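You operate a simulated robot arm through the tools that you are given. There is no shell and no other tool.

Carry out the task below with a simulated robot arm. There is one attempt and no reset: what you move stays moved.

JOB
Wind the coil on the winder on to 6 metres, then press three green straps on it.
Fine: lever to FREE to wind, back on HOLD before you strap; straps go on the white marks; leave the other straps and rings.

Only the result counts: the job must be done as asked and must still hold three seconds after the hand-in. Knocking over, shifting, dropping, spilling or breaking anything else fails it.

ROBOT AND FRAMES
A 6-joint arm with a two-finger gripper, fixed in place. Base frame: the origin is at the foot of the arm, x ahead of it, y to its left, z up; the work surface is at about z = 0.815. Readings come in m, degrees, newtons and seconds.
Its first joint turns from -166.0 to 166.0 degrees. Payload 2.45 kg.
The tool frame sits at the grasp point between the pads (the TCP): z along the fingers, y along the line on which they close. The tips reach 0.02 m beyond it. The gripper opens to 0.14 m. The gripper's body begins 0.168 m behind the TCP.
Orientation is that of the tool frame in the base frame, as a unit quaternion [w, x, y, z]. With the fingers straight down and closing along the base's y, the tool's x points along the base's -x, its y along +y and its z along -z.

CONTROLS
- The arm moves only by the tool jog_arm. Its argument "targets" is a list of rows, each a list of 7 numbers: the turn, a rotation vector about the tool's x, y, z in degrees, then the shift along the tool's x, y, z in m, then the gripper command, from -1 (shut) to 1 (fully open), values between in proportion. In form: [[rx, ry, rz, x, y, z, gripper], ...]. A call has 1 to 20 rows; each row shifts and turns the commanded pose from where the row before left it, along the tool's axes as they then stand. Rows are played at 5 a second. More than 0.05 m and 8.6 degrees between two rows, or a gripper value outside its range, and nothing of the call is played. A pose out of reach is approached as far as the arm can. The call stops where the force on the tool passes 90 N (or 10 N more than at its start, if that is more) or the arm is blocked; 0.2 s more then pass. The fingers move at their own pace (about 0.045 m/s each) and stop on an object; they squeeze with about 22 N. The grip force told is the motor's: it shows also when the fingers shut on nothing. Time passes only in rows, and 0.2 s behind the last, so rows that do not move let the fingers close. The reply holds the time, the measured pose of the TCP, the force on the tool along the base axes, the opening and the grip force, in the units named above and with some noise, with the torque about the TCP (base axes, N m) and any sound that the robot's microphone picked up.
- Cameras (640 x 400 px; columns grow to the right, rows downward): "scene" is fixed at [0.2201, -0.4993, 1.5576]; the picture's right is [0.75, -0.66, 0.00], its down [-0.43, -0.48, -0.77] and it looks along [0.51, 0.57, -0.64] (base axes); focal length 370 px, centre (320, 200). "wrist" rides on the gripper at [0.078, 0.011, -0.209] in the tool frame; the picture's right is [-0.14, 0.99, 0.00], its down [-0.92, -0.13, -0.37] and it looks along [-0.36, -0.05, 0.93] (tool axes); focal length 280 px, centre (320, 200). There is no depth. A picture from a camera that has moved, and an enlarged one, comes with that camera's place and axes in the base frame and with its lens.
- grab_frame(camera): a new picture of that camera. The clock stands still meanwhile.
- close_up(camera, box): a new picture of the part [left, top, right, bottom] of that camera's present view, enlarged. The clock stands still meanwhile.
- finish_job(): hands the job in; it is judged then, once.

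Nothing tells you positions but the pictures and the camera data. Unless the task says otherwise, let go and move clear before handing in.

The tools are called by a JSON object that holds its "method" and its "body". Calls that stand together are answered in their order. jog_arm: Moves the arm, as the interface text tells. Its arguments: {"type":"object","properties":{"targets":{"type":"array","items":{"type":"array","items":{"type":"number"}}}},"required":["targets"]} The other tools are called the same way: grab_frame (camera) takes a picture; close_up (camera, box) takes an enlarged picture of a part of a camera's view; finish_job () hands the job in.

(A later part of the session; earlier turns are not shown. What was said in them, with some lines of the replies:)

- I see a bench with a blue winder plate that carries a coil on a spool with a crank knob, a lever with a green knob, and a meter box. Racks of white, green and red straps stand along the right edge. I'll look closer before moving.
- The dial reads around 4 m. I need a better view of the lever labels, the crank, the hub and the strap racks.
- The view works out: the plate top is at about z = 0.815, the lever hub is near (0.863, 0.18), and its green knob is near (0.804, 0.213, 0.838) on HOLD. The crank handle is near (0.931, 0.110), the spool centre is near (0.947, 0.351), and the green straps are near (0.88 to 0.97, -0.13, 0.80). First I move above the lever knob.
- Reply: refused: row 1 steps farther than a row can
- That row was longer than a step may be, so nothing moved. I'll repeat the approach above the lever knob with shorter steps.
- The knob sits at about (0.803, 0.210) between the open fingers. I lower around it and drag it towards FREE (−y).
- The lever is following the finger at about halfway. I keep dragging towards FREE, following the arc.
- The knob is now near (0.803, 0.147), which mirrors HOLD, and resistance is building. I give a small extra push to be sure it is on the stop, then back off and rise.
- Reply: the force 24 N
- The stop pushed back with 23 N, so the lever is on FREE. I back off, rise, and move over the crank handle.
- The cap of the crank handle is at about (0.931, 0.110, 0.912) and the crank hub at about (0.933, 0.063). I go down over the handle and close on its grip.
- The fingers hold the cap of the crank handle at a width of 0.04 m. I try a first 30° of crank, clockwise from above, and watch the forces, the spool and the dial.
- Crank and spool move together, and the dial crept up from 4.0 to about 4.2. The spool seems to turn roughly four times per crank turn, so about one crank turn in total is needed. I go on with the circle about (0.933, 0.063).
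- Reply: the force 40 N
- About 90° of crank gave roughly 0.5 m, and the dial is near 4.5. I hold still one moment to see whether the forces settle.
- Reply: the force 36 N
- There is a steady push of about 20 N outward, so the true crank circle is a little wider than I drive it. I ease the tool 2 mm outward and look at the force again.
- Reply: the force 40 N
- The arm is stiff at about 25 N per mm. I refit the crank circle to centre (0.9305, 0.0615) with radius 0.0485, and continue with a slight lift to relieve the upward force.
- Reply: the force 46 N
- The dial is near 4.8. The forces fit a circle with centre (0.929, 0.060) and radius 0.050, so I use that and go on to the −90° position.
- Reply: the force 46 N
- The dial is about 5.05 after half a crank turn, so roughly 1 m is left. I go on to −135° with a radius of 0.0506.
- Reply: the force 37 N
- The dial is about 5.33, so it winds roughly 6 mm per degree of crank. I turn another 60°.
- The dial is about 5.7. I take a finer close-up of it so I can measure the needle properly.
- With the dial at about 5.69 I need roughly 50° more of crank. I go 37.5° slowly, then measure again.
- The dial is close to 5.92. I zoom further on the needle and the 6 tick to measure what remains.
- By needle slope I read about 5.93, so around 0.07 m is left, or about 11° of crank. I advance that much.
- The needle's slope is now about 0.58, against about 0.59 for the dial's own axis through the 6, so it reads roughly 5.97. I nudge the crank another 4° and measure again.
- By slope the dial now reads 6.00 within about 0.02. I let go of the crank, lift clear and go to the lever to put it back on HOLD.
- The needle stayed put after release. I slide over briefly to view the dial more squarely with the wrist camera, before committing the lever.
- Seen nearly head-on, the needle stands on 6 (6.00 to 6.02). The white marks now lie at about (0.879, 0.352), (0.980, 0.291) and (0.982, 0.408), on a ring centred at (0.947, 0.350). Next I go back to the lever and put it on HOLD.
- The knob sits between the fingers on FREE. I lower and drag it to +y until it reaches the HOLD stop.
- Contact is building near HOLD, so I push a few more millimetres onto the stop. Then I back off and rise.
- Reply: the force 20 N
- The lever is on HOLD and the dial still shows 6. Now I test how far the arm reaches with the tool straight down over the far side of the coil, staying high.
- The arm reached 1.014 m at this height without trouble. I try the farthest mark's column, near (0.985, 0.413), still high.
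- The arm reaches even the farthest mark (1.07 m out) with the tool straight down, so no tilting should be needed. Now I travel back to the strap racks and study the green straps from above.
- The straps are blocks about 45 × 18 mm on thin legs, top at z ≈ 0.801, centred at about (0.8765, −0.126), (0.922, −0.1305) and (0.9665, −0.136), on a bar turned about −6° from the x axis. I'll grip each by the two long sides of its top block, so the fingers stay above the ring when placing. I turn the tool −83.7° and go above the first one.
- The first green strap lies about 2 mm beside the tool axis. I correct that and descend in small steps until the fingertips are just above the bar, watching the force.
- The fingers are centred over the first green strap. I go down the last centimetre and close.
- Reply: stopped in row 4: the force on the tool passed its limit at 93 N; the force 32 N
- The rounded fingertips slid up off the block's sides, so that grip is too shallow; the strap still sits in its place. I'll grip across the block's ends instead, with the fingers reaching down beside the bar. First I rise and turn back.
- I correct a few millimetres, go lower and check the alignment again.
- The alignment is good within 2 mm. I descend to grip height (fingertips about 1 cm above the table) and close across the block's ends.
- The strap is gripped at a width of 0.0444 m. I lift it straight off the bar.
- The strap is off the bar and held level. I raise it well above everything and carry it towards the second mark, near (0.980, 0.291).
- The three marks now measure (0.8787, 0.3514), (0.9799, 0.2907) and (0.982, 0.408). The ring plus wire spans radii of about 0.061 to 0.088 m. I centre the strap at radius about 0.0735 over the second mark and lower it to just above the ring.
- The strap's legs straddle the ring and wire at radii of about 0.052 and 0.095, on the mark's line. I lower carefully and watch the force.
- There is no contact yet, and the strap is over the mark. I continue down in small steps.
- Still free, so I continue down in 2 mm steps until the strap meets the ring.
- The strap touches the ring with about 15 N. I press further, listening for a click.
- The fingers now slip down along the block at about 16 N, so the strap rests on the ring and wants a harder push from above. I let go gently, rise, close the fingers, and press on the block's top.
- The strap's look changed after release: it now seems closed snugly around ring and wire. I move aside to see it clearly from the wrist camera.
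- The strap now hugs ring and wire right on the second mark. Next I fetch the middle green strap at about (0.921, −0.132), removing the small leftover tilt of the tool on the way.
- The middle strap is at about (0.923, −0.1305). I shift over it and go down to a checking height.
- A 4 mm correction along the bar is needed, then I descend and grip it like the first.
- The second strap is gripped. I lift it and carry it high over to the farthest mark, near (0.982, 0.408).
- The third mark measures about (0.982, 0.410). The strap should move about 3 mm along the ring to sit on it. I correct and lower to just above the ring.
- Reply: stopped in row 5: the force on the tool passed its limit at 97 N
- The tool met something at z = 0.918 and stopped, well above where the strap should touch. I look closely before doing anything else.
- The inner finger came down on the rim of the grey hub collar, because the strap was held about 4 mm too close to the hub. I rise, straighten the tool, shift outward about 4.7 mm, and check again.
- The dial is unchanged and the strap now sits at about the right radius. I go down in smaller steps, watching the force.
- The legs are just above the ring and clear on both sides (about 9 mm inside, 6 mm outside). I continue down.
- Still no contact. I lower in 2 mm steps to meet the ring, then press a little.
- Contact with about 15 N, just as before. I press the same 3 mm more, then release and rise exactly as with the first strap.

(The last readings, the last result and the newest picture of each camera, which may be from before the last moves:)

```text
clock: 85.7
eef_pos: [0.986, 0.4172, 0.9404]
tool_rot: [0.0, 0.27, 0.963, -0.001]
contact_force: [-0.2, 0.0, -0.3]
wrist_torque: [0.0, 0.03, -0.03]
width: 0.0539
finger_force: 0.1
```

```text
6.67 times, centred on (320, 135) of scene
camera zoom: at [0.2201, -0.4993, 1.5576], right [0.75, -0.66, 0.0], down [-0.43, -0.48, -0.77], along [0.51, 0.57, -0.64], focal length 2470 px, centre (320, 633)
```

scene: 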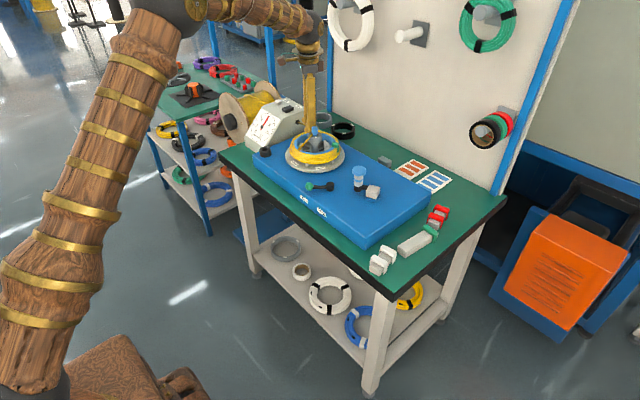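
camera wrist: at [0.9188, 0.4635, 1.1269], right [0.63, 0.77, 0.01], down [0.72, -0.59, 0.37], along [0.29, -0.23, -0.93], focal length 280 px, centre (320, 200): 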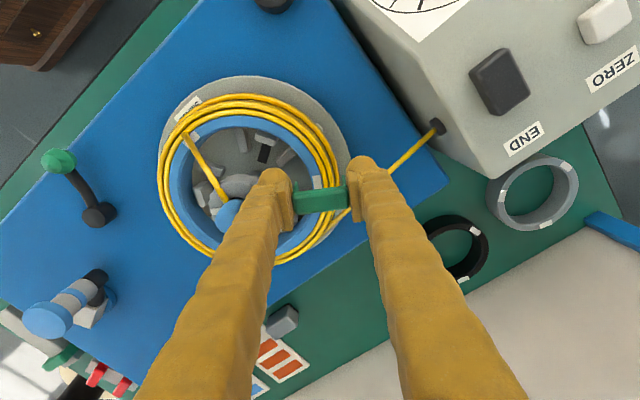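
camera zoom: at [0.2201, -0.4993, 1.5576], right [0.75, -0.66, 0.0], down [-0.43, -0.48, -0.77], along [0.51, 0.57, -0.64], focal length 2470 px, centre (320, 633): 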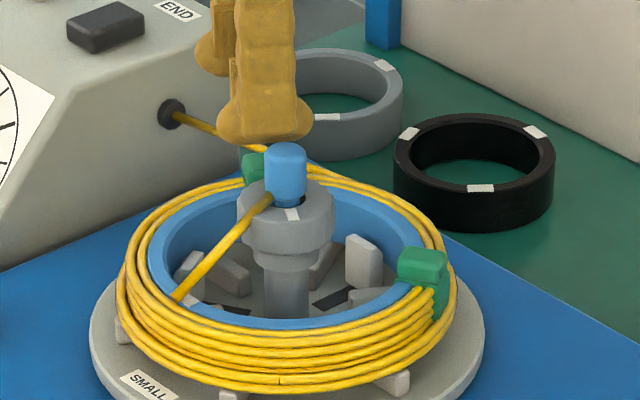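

The second strap closed around the ring and wire on its mark too. Now I rise and go back for the last green strap, near (0.966, −0.136).

{"method": "jog_arm", "body": {"targets": [[0, 0, 0, 0, 0, -0.04, -0.071], [0, 0, 0, 0, 0, -0.04, -0.071], [0, 0, -8.47, 0, 0, 0, -0.071], [0, 0, -8.47, 0, 0, 0, -0.071], [0, 0, -8.47, 0, 0, 0, -0.071], [0, 0, 0, -0.0028, -0.0424, 0, -0.071], [0, 0, 0, -0.0028, -0.0424, 0, -0.071], [0, 0, 0, -0.0028, -0.0424, 0, -0.071], [0, 0, 0, -0.0028, -0.0424, 0, -0.071], [0, 0, 0, -0.0028, -0.0424, 0, -0.071], [0, 0, 0, -0.0028, -0.0424, 0, -0.071], [0, 0, 0, -0.0028, -0.0424, 0, -0.071]]}}

{"method": "jog_arm", "body": {"targets": [[0, 0, 0, -0.0028, -0.0424, 0, -0.071], [0, 0, 0, -0.0028, -0.0424, 0, -0.071], [0, 0, 0, -0.0028, -0.0424, 0, -0.071], [0, 0, 0, -0.0028, -0.0424, 0, -0.071], [0, 0, 0, -0.0028, -0.0424, 0, -0.071], [0, 0, 0, -0.0028, -0.0424, 0, -0.071], [0, 0, 0, 0, 0, 0.04, -0.071], [0, 0, 0, 0, 0, 0.04, -0.071], [0, 0, 0, 0, 0, 0.025, -0.071], [0, 0, 0, 0, 0, 0, -0.071]]}}

{"method": "close_up", "body": {"camera": "wrist", "box": [260, 110, 400, 250]}}

{"method": "close_up", "body": {"camera": "scene", "box": [285, 110, 365, 180]}}

```text
clock: 88.3
eef_pos: [0.9709, 0.1195, 1.0243]
tool_rot: [0.0, 0.052, 0.999, 0.0]
contact_force: [-0.6, -0.4, -0.9]
wrist_torque: [-0.05, -0.04, 0.01]
width: 0.065
finger_force: 0.1
```

```text
clock: 90.5
eef_pos: [0.965, -0.1351, 0.9149]
tool_rot: [0.0, 0.051, 0.999, 0.0]
contact_force: [0.7, 0.6, 1.0]
wrist_torque: [0.02, 0.03, 0.01]
width: 0.065
finger_force: 0.0
```

```text
2.86 times, centred on (330, 180) of wrist
camera zoom: at [0.8877, -0.1164, 1.1257], right [0.24, 0.97, 0.0], down [0.9, -0.22, 0.37], along [0.36, -0.09, -0.93], focal length 801 px, centre (291, 257)
```

zoom: 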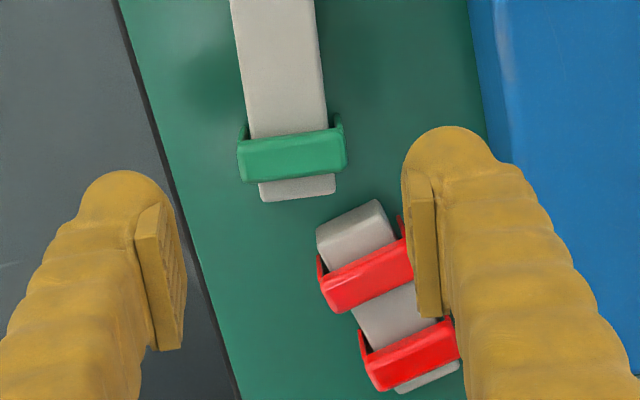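

```text
5.71 times, centred on (325, 145) of scene
camera zoom: at [0.2201, -0.4993, 1.5576], right [0.75, -0.66, 0.0], down [-0.43, -0.48, -0.77], along [0.51, 0.57, -0.64], focal length 2117 px, centre (291, 514)
```

zoom: 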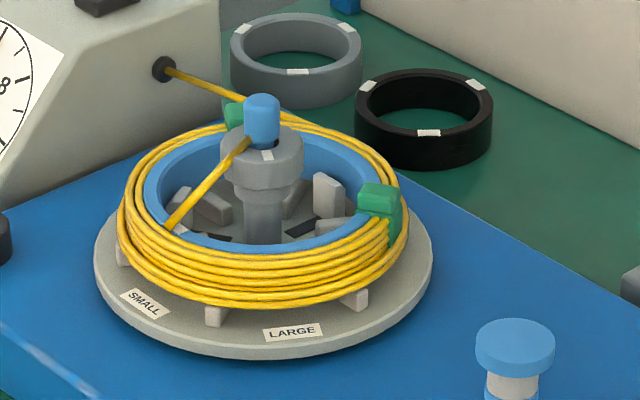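

{"method": "jog_arm", "body": {"targets": [[0, 0, 0, 0, 0, 0.03, -0.071], [0, 0, 0, 0, 0, 0.03, -0.071], [0, 0, 0, 0, 0, 0.019, -0.071], [0, 0, 0, 0, 0, 0, -0.071]]}}

{"method": "close_up", "body": {"camera": "wrist", "box": [260, 110, 400, 250]}}

```text
clock: 91.5
eef_pos: [0.964, -0.1341, 0.8379]
tool_rot: [0.001, 0.052, 0.999, 0.0]
contact_force: [-0.2, 0.5, -0.6]
wrist_torque: [-0.03, 0.01, -0.04]
width: 0.065
finger_force: 0.1
```

```text
2.86 times, centred on (330, 180) of wrist
camera zoom: at [0.8872, -0.1151, 1.0475], right [0.24, 0.97, 0.0], down [0.9, -0.22, 0.37], along [0.36, -0.09, -0.93], focal length 801 px, centre (291, 257)
```

zoom: 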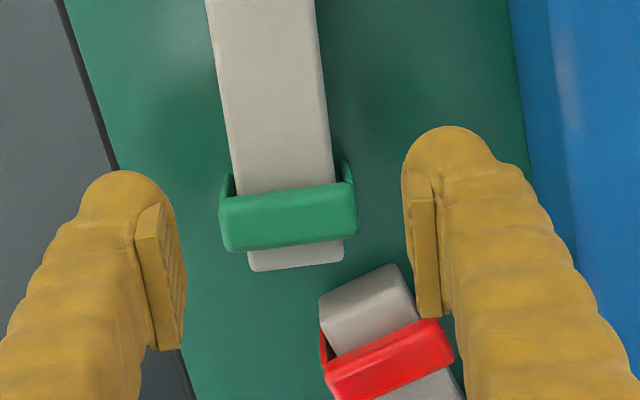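

The last strap is about 3.5 mm farther along the bar. I correct, descend and grip it.

{"method": "jog_arm", "body": {"targets": [[0, 0, 0, -0.0033, -0.0005, 0.01, -0.071], [0, 0, 0, 0, 0, 0.02, -0.071], [0, 0, 0, 0, 0, 0.01, -0.071], [0, 0, 0, 0, 0, 0, -0.25], [0, 0, 0, 0, 0, 0, -0.4], [0, 0, 0, 0, 0, 0, -0.6], [0, 0, 0, 0, 0, 0, -1], [0, 0, 0, 0, 0, 0, -1]]}}

{"method": "close_up", "body": {"camera": "wrist", "box": [260, 110, 400, 250]}}

```text
clock: 93.3
eef_pos: [0.9666, -0.1348, 0.7966]
tool_rot: [0.001, 0.052, 0.999, 0.0]
contact_force: [-0.5, -0.7, 0.1]
wrist_torque: [0.03, 0.0, 0.0]
width: 0.0445
finger_force: 22.0
```

```text
2.86 times, centred on (330, 180) of wrist
camera zoom: at [0.89, -0.1159, 1.0071], right [0.24, 0.97, 0.0], down [0.9, -0.22, 0.37], along [0.36, -0.09, -0.93], focal length 801 px, centre (291, 257)
```

zoom: 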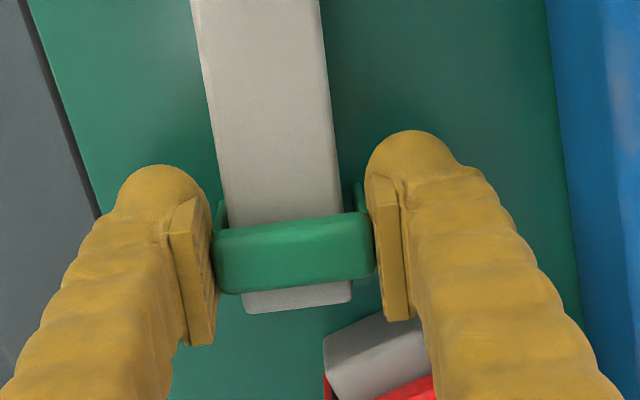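

The last strap is gripped. I lift it and carry it high to the near mark at about (0.879, 0.351), then turn the tool so the strap points radially.

{"method": "jog_arm", "body": {"targets": [[0, 0, 0, 0, 0, -0.005, -1], [0, 0, 0, 0, 0, -0.02, -1], [0, 0, 0, 0, 0, -0.04, -1], [0, 0, 0, 0, 0, -0.045, -1], [0, 0, 0, 0, 0, -0.045, -1], [0, 0, 0, 0, 0, -0.045, -1], [0, 0, 0, 0, 0, -0.022, -1], [0, 0, 0, 0.0121, 0.0395, 0, -1], [0, 0, 0, 0.0121, 0.0395, 0, -1], [0, 0, 0, 0.0121, 0.0395, 0, -1], [0, 0, 0, 0.0121, 0.0395, 0, -1], [0, 0, 0, 0.0121, 0.0395, 0, -1], [0, 0, 0, 0.0121, 0.0395, 0, -1], [0, 0, 0, 0.0121, 0.0395, 0, -1], [0, 0, 0, 0.0121, 0.0395, 0, -1], [0, 0, 0, 0.0121, 0.0395, 0, -1], [0, 0, 0, 0.0121, 0.0395, 0, -1], [0, 0, 0, 0.0121, 0.0395, 0, -1], [0, 0, 0, 0.0116, 0.0394, 0, -1]]}}

{"method": "jog_arm", "body": {"targets": [[0, 0, -8.59, 0, 0, 0, -1], [0, 0, -8.59, 0, 0, 0, -1], [0, 0, -8.59, 0, 0, 0, -1], [0, 0, -8.59, 0, 0, 0, -1], [0, 0, -8.59, 0, 0, 0, -1], [0, 0, -8.59, 0, 0, 0, -1], [0, 0, -8.59, 0, 0, 0, -1], [0, 0, -8.59, 0, 0, 0, -1], [0, 0, -8.59, 0, 0, 0, -1], [0, 0, -8.59, 0, 0, 0, -1], [0, 0, -8.59, 0, 0, 0, -1], [0, 0, 0, 0, 0, 0, -1]]}}

{"method": "grab_frame", "body": {"camera": "wrist"}}

{"method": "close_up", "body": {"camera": "wrist", "box": [240, 110, 400, 230]}}

{"method": "grab_frame", "body": {"camera": "scene"}}

```text
clock: 97.3
eef_pos: [0.8708, 0.3529, 1.0212]
tool_rot: [-0.001, 0.051, 0.999, 0.0]
contact_force: [1.2, -0.4, 0.1]
wrist_torque: [-0.02, 0.02, 0.01]
width: 0.0443
finger_force: 22.0
```

```text
clock: 99.9
eef_pos: [0.8731, 0.3517, 1.0189]
tool_rot: [0.0, -0.699, 0.715, 0.001]
contact_force: [0.1, 0.7, -0.5]
wrist_torque: [0.01, 0.0, 0.02]
width: 0.0442
finger_force: 21.8
```

```text
taken
camera wrist: at [0.8597, 0.2735, 1.2302], right [-0.99, 0.16, 0.0], down [0.15, 0.92, 0.37], along [0.06, 0.36, -0.93], focal length 280 px, centre (320, 200)
```

wrist: 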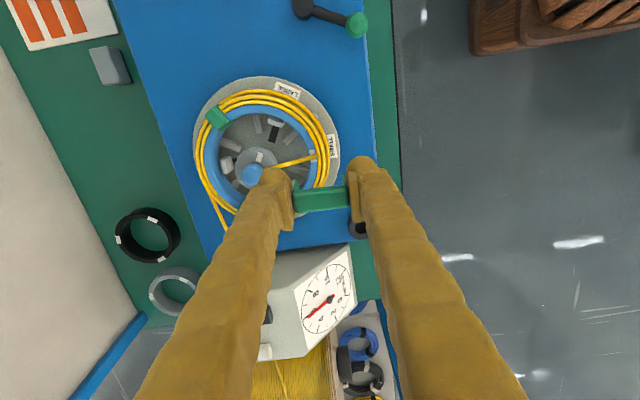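

```text
3.33 times, centred on (320, 170) of wrist
camera zoom: at [0.8597, 0.2735, 1.2302], right [-0.99, 0.16, 0.0], down [0.15, 0.92, 0.37], along [0.06, 0.36, -0.93], focal length 935 px, centre (320, 300)
```

zoom: 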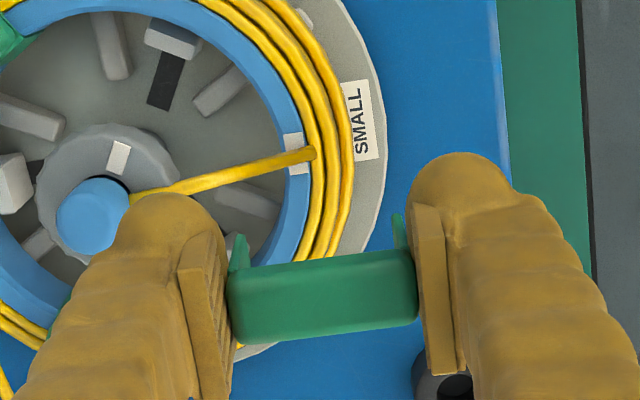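

```text
taken
```

scene: 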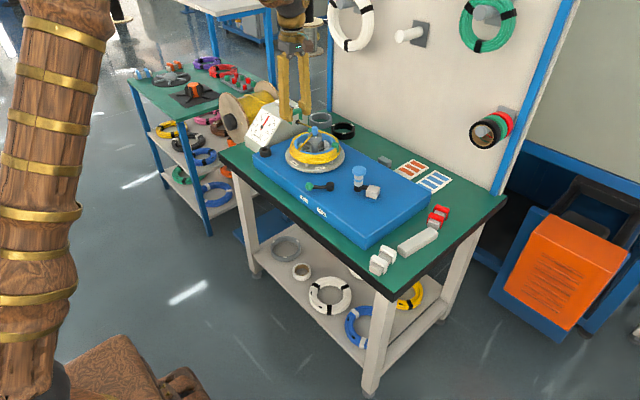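

The strap is aligned radially over the near mark, where the wire's loose end crosses. I shift about 1.5 mm along the ring and come down to a checking height in moderate steps.

{"method": "jog_arm", "body": {"targets": [[0, 0, 0, 0.0015, -0.0005, 0.02, -1], [0, 0, 0, 0, 0, 0.02, -1], [0, 0, 0, 0, 0, 0.02, -1], [0, 0, 0, 0, 0, 0.015, -1], [0, 0, 0, 0, 0, 0, -1]]}}

{"method": "close_up", "body": {"camera": "wrist", "box": [240, 110, 400, 230]}}

{"method": "close_up", "body": {"camera": "scene", "box": [275, 105, 345, 165]}}

```text
clock: 101.1
eef_pos: [0.8713, 0.348, 0.9471]
tool_rot: [0.0, -0.698, 0.716, 0.001]
contact_force: [-0.4, -0.3, -0.4]
wrist_torque: [0.0, -0.02, -0.02]
width: 0.0443
finger_force: 21.8
```

```text
3.33 times, centred on (320, 170) of wrist
camera zoom: at [0.859, 0.2708, 1.1572], right [-0.99, 0.16, 0.0], down [0.15, 0.92, 0.37], along [0.06, 0.36, -0.93], focal length 935 px, centre (320, 300)
```

zoom: 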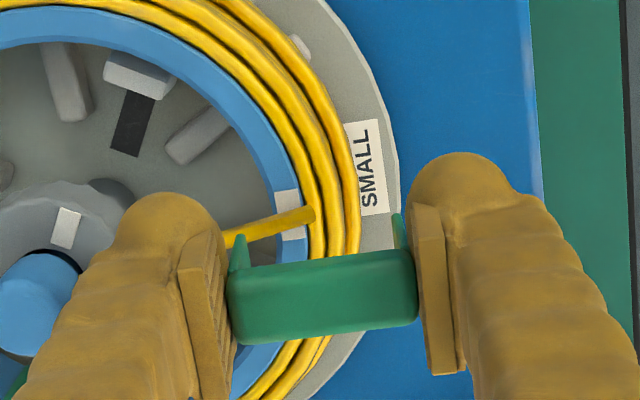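

```text
6.67 times, centred on (310, 135) of scene
camera zoom: at [0.2201, -0.4993, 1.5576], right [0.75, -0.66, 0.0], down [-0.43, -0.48, -0.77], along [0.51, 0.57, -0.64], focal length 2470 px, centre (387, 633)
```

zoom: 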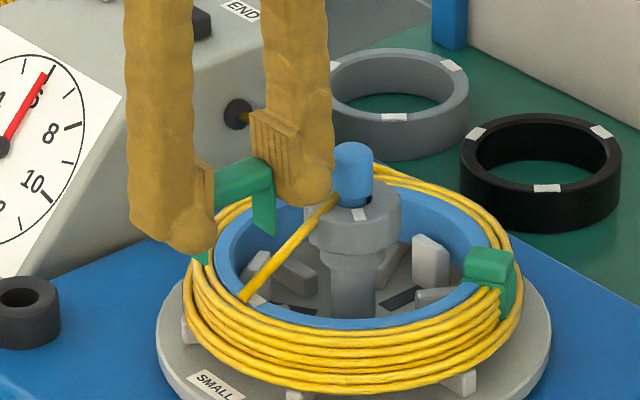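

The strap is tangentially on the mark; radially I bring it 1.5 mm inward. I continue down slowly, watching for any contact with the loose wire end.

{"method": "jog_arm", "body": {"targets": [[0, 0, 0, 0, -0.0015, 0.008, -1], [0, 0, 0, 0, 0, 0.006, -1], [0, 0, 0, 0, 0, 0.004, -1], [0, 0, 0, 0, 0, 0, -1]]}}

{"method": "jog_arm", "body": {"targets": [[0, 0, 0, 0, 0, 0.004, -1], [0, 0, 0, 0, 0, 0.004, -1], [0, 0, 0, 0, 0, 0.003, -1], [0, 0, 0, 0, 0, 0, -1]]}}

{"method": "close_up", "body": {"camera": "wrist", "box": [240, 110, 400, 230]}}

{"method": "close_up", "body": {"camera": "scene", "box": [275, 105, 345, 165]}}

```text
clock: 102.1
eef_pos: [0.8756, 0.348, 0.9286]
tool_rot: [0.0, -0.699, 0.715, 0.0]
contact_force: [0.4, -0.1, -0.2]
wrist_torque: [-0.02, 0.0, 0.0]
width: 0.0443
finger_force: 21.4
```

```text
clock: 103.1
eef_pos: [0.8745, 0.3487, 0.9162]
tool_rot: [-0.001, -0.698, 0.716, -0.001]
contact_force: [0.1, -0.1, -0.7]
wrist_torque: [0.01, 0.0, -0.01]
width: 0.0445
finger_force: 21.6
```

```text
3.33 times, centred on (320, 170) of wrist
camera zoom: at [0.8614, 0.2716, 1.1268], right [-0.99, 0.16, 0.0], down [0.15, 0.92, 0.37], along [0.06, 0.36, -0.93], focal length 935 px, centre (320, 300)
```

zoom: 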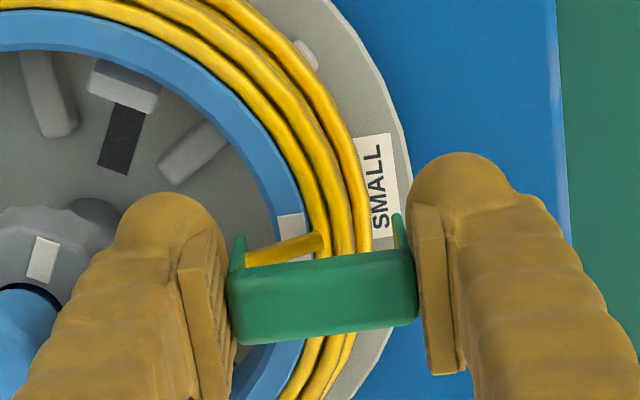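

```text
6.67 times, centred on (310, 135) of scene
camera zoom: at [0.2201, -0.4993, 1.5576], right [0.75, -0.66, 0.0], down [-0.43, -0.48, -0.77], along [0.51, 0.57, -0.64], focal length 2470 px, centre (387, 633)
```

zoom: 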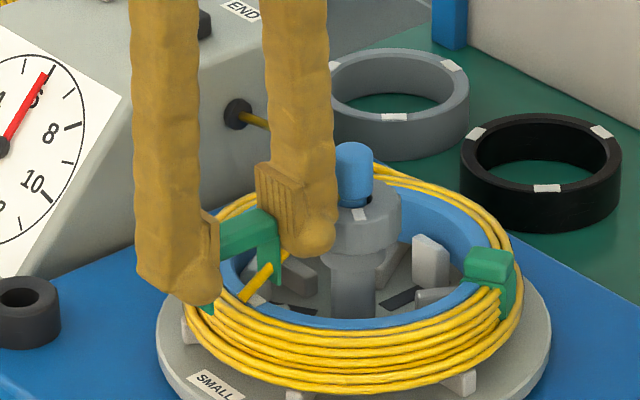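

No contact, and the strap is centred over the mark. I continue down.

{"method": "jog_arm", "body": {"targets": [[0, 0, 0, 0.0005, 0, 0.004, -1], [0, 0, 0, 0, 0, 0.004, -1], [0, 0, 0, 0, 0, 0.004, -1], [0, 0, 0, 0, 0, 0, -1]]}}

{"method": "jog_arm", "body": {"targets": [[0, 0, 0, 0, 0, 0.003, -1], [0, 0, 0, 0, 0, 0.003, -1], [0, 0, 0, 0, 0, 0.003, -1], [0, 0, 0, 0, 0, 0, -1]]}}

{"method": "jog_arm", "body": {"targets": [[0, 0, 0, 0, 0, 0.002, -1], [0, 0, 0, 0, 0, 0.002, -1], [0, 0, 0, 0, 0, 0.002, -1], [0, 0, 0, 0, 0, 0, -1]]}}

{"method": "close_up", "body": {"camera": "wrist", "box": [240, 110, 400, 230]}}

```text
clock: 104.1
eef_pos: [0.8725, 0.3488, 0.9041]
tool_rot: [0.0, -0.699, 0.715, 0.0]
contact_force: [-0.4, 0.3, -0.9]
wrist_torque: [0.01, 0.0, 0.0]
width: 0.0445
finger_force: 22.1
```

```text
clock: 105.1
eef_pos: [0.8747, 0.3502, 0.8955]
tool_rot: [0.0, -0.699, 0.715, 0.0]
contact_force: [-0.1, 0.4, -0.8]
wrist_torque: [-0.01, 0.0, -0.02]
width: 0.0445
finger_force: 21.8
```

```text
clock: 106.1
eef_pos: [0.8743, 0.3477, 0.8882]
tool_rot: [0.001, -0.698, 0.716, 0.0]
contact_force: [0.4, -0.6, -0.3]
wrist_torque: [-0.02, 0.02, 0.0]
width: 0.0443
finger_force: 21.4
```

```text
3.33 times, centred on (320, 170) of wrist
camera zoom: at [0.8613, 0.2707, 1.0991], right [-0.99, 0.16, 0.0], down [0.15, 0.92, 0.37], along [0.06, 0.36, -0.93], focal length 935 px, centre (320, 300)
```

zoom: 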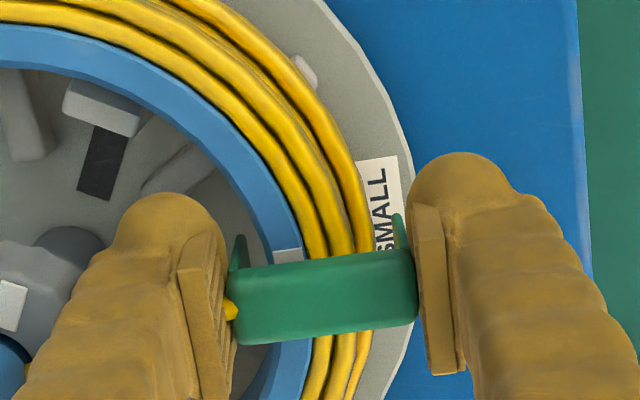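

The loose end doesn't obstruct, and the strap is just above the ring. I go on to contact and press the same extra 3 mm.

{"method": "jog_arm", "body": {"targets": [[0, 0, 0, 0, 0, 0.0015, -1], [0, 0, 0, 0, 0, 0.0015, -1], [0, 0, 0, 0, 0, 0.0015, -1], [0, 0, 0, 0, 0, 0, -1]]}}

{"method": "jog_arm", "body": {"targets": [[0, 0, 0, 0, 0, 0.001, -1], [0, 0, 0, 0, 0, 0.001, -1], [0, 0, 0, 0, 0, 0.001, -1], [0, 0, 0, 0, 0, 0, -1]]}}

{"method": "close_up", "body": {"camera": "wrist", "box": [240, 110, 400, 230]}}

```text
clock: 107.1
eef_pos: [0.8748, 0.3495, 0.8848]
tool_rot: [0.0, -0.698, 0.716, -0.002]
contact_force: [-3.8, 0.3, 15.5]
wrist_torque: [0.02, 0.07, 0.02]
width: 0.0446
finger_force: 21.9
```

```text
clock: 108.1
eef_pos: [0.8753, 0.3492, 0.8823]
tool_rot: [0.0, -0.698, 0.716, 0.001]
contact_force: [4.2, -0.8, 17.1]
wrist_torque: [0.07, -0.08, -0.02]
width: 0.0439
finger_force: 22.0
```

```text
3.33 times, centred on (320, 170) of wrist
camera zoom: at [0.8614, 0.2718, 1.0914], right [-0.99, 0.16, 0.0], down [0.15, 0.92, 0.37], along [0.06, 0.36, -0.93], focal length 935 px, centre (320, 300)
```

zoom: 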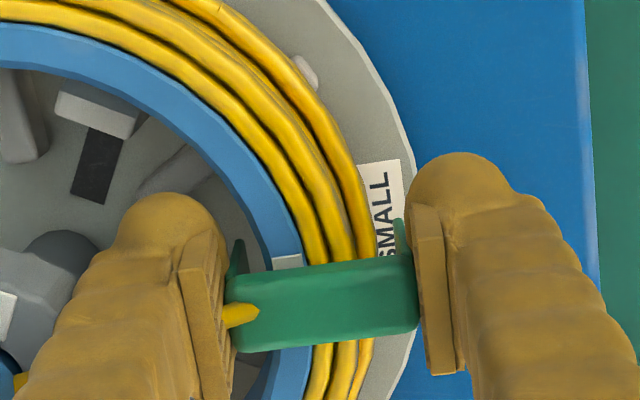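

The same contact and slip as before, so I release gently and rise.

{"method": "jog_arm", "body": {"targets": [[0, 0, 0, 0, 0, -0.002, -0.25], [0, 0, 0, 0, 0, 0, -0.229], [0, 0, 0, 0, 0, -0.01, -0.229], [0, 0, 0, 0, 0, -0.02, -0.229], [0, 0, 0, 0, 0, -0.03, -0.229], [0, 0, 0, 0, 0, -0.04, -0.229], [0, 0, 0, 0, 0, -0.03, -0.229]]}}

{"method": "close_up", "body": {"camera": "wrist", "box": [190, 70, 400, 230]}}

{"method": "close_up", "body": {"camera": "scene", "box": [275, 105, 345, 165]}}

```text
clock: 109.7
eef_pos: [0.8739, 0.3483, 1.0147]
tool_rot: [0.0, -0.699, 0.715, 0.001]
contact_force: [0.3, 0.1, -0.5]
wrist_torque: [-0.01, 0.02, 0.03]
width: 0.0539
finger_force: 0.1
```

```text
2.50 times, centred on (295, 150) of wrist
camera zoom: at [0.861, 0.2712, 1.2244], right [-0.99, 0.16, 0.0], down [0.15, 0.92, 0.37], along [0.06, 0.36, -0.93], focal length 701 px, centre (382, 325)
```

zoom: 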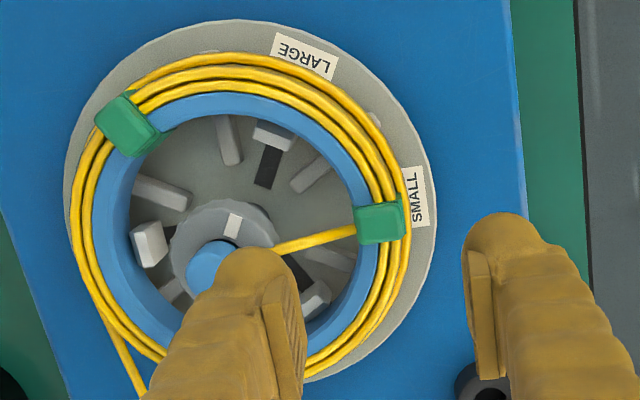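

```text
6.67 times, centred on (310, 135) of scene
camera zoom: at [0.2201, -0.4993, 1.5576], right [0.75, -0.66, 0.0], down [-0.43, -0.48, -0.77], along [0.51, 0.57, -0.64], focal length 2470 px, centre (387, 633)
```

zoom: 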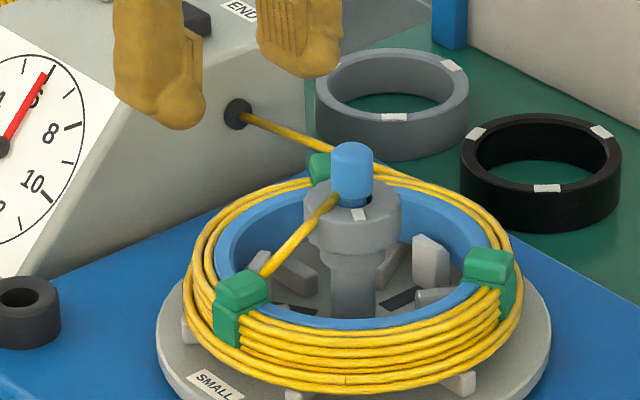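

All three straps appear closed on the coil, one at each mark. I check each one closely, along with the dial, the lever and the rest of the bench.

{"method": "close_up", "body": {"camera": "scene", "box": [286, 135, 316, 165]}}

{"method": "close_up", "body": {"camera": "scene", "box": [320, 130, 350, 160]}}

{"method": "close_up", "body": {"camera": "scene", "box": [300, 115, 335, 145]}}

{"method": "close_up", "body": {"camera": "scene", "box": [250, 110, 282, 142]}}

{"method": "grab_frame", "body": {"camera": "scene"}}

```text
13.33 times, centred on (301, 150) of scene
camera zoom: at [0.2201, -0.4993, 1.5576], right [0.75, -0.66, 0.0], down [-0.43, -0.48, -0.77], along [0.51, 0.57, -0.64], focal length 4940 px, centre (573, 867)
```

zoom: 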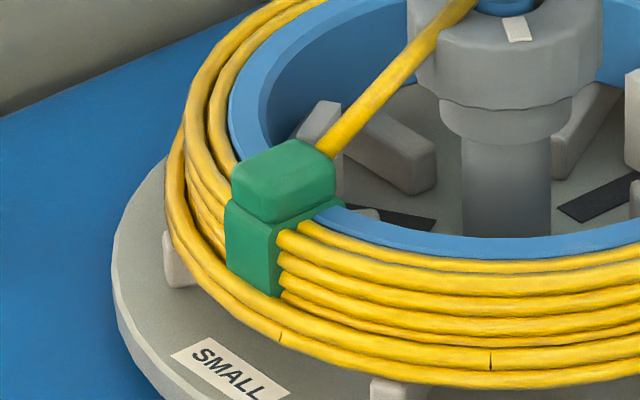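

```text
13.33 times, centred on (335, 145) of scene
camera zoom: at [0.2201, -0.4993, 1.5576], right [0.75, -0.66, 0.0], down [-0.43, -0.48, -0.77], along [0.51, 0.57, -0.64], focal length 4940 px, centre (120, 933)
```

zoom: 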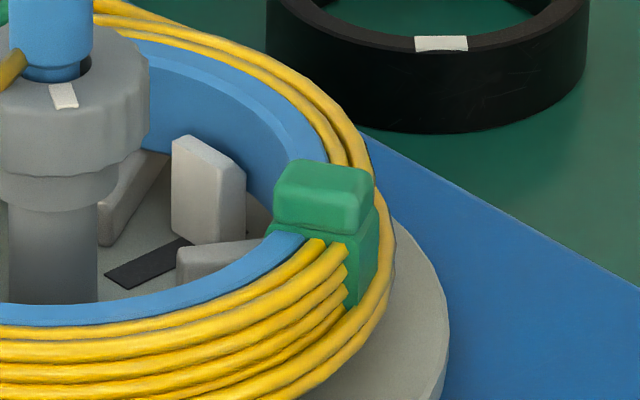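

```text
13.33 times, centred on (318, 130) of scene
camera zoom: at [0.2201, -0.4993, 1.5576], right [0.75, -0.66, 0.0], down [-0.43, -0.48, -0.77], along [0.51, 0.57, -0.64], focal length 4940 px, centre (353, 1133)
```

zoom: 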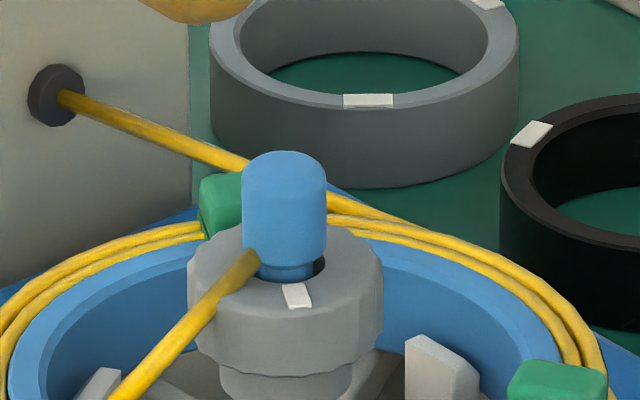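

```text
12.50 times, centred on (266, 126) of scene
camera zoom: at [0.2201, -0.4993, 1.5576], right [0.75, -0.66, 0.0], down [-0.43, -0.48, -0.77], along [0.51, 0.57, -0.64], focal length 4631 px, centre (995, 1125)
```

zoom: 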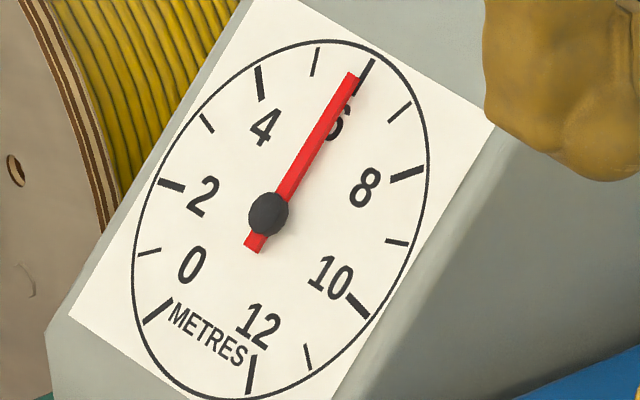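

```text
taken
```

scene: 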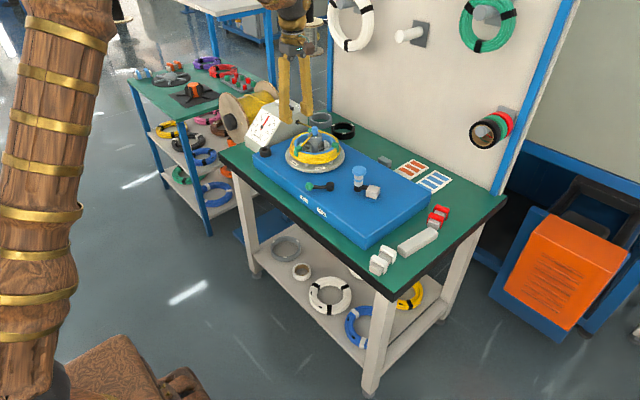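

All three straps look alike and seated, the dial still reads 6, and the other straps, racks and rings are where they were. I retract upward and back, clear of everything, and take a final look.

{"method": "jog_arm", "body": {"targets": [[0, 0, 0, 0, 0, -0.04, -0.229], [0, 0, 0, 0, 0, -0.04, -0.229], [0, 0, 0, 0, 0, -0.04, -0.229], [0, 0, 0, 0, 0.03, -0.02, -0.229], [0, 0, 0, 0, 0.04, 0, -0.229], [0, 0, 0, 0, 0.04, 0, -0.229], [0, 0, 0, 0, 0, 0, -0.229]]}}

{"method": "grab_frame", "body": {"camera": "wrist"}}

{"method": "close_up", "body": {"camera": "scene", "box": [240, 100, 480, 280]}}

{"method": "close_up", "body": {"camera": "scene", "box": [270, 110, 390, 225]}}

```text
clock: 111.3
eef_pos: [0.7644, 0.3528, 1.1547]
tool_rot: [0.0, -0.699, 0.715, 0.001]
contact_force: [-0.4, -0.3, 0.2]
wrist_torque: [0.03, -0.01, -0.01]
width: 0.054
finger_force: 0.0
```

```text
taken
camera wrist: at [0.7511, 0.2733, 1.365], right [-0.99, 0.16, 0.0], down [0.15, 0.92, 0.37], along [0.06, 0.36, -0.93], focal length 280 px, centre (320, 200)
```

wrist: 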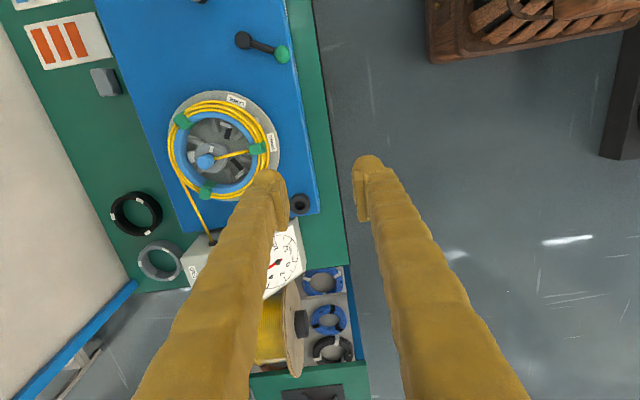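

```text
2.22 times, centred on (360, 190) of scene
camera zoom: at [0.2201, -0.4993, 1.5576], right [0.75, -0.66, 0.0], down [-0.43, -0.48, -0.77], along [0.51, 0.57, -0.64], focal length 823 px, centre (231, 222)
```

zoom: 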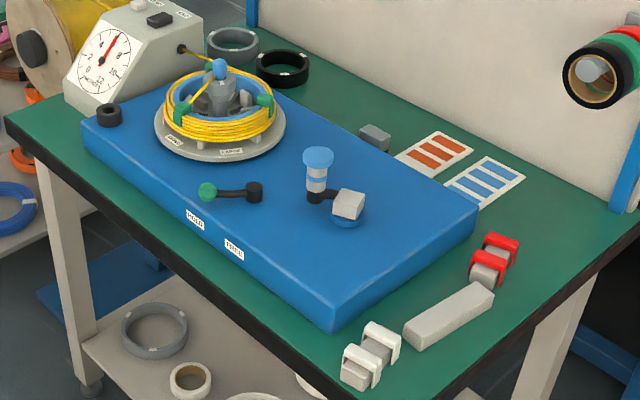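

```text
3.48 times, centred on (330, 168) of scene
camera zoom: at [0.2201, -0.4993, 1.5576], right [0.75, -0.66, 0.0], down [-0.43, -0.48, -0.77], along [0.51, 0.57, -0.64], focal length 1289 px, centre (285, 313)
```

zoom: 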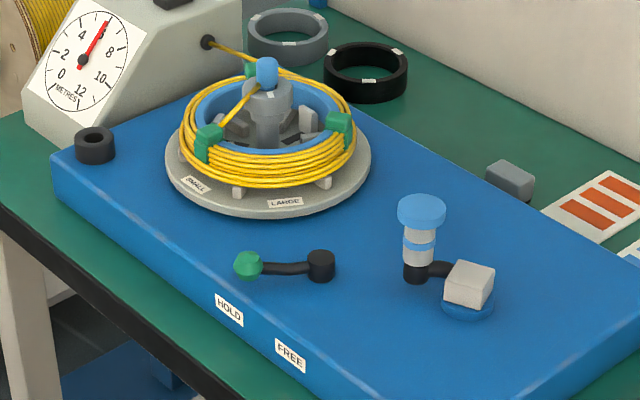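

The dial reads 6, the lever is on HOLD, and three green straps sit on the three marks. The white and red straps and the rings are untouched and the arm is clear, so I hand the job in.

{"method": "finish_job", "body": {}}

```text
The job is handed in.
```

The coil is wound on to 6 metres, the lever is back on HOLD, and a green strap is closed on each of the three white marks. I've handed the job in and don't know the verdict yet.

- **Winding:** the dial read about 4 at the start. I turned the crank clockwise with the lever on FREE until the needle stood on 6; close-ups put it between 6.00 and 6.02. It did not move after I let go of the crank or while I strapped.
- **Straps:** each strap was pressed on with about 15 N. Pressing harder only made the fingers slip down the strap. After release each one closed around the ring and wire, and all three look alike.
- **Two slips on the way:** my first try at picking up a strap slid off its top, leaving the strap in place. While I was placing the second strap, a finger came down on the hub collar with 97 N before the arm stopped. I backed off and found no change in the dial or the coil.
- **Everything else:** the white and red straps and the loose rings were not touched, and the arm is clear of the bench.
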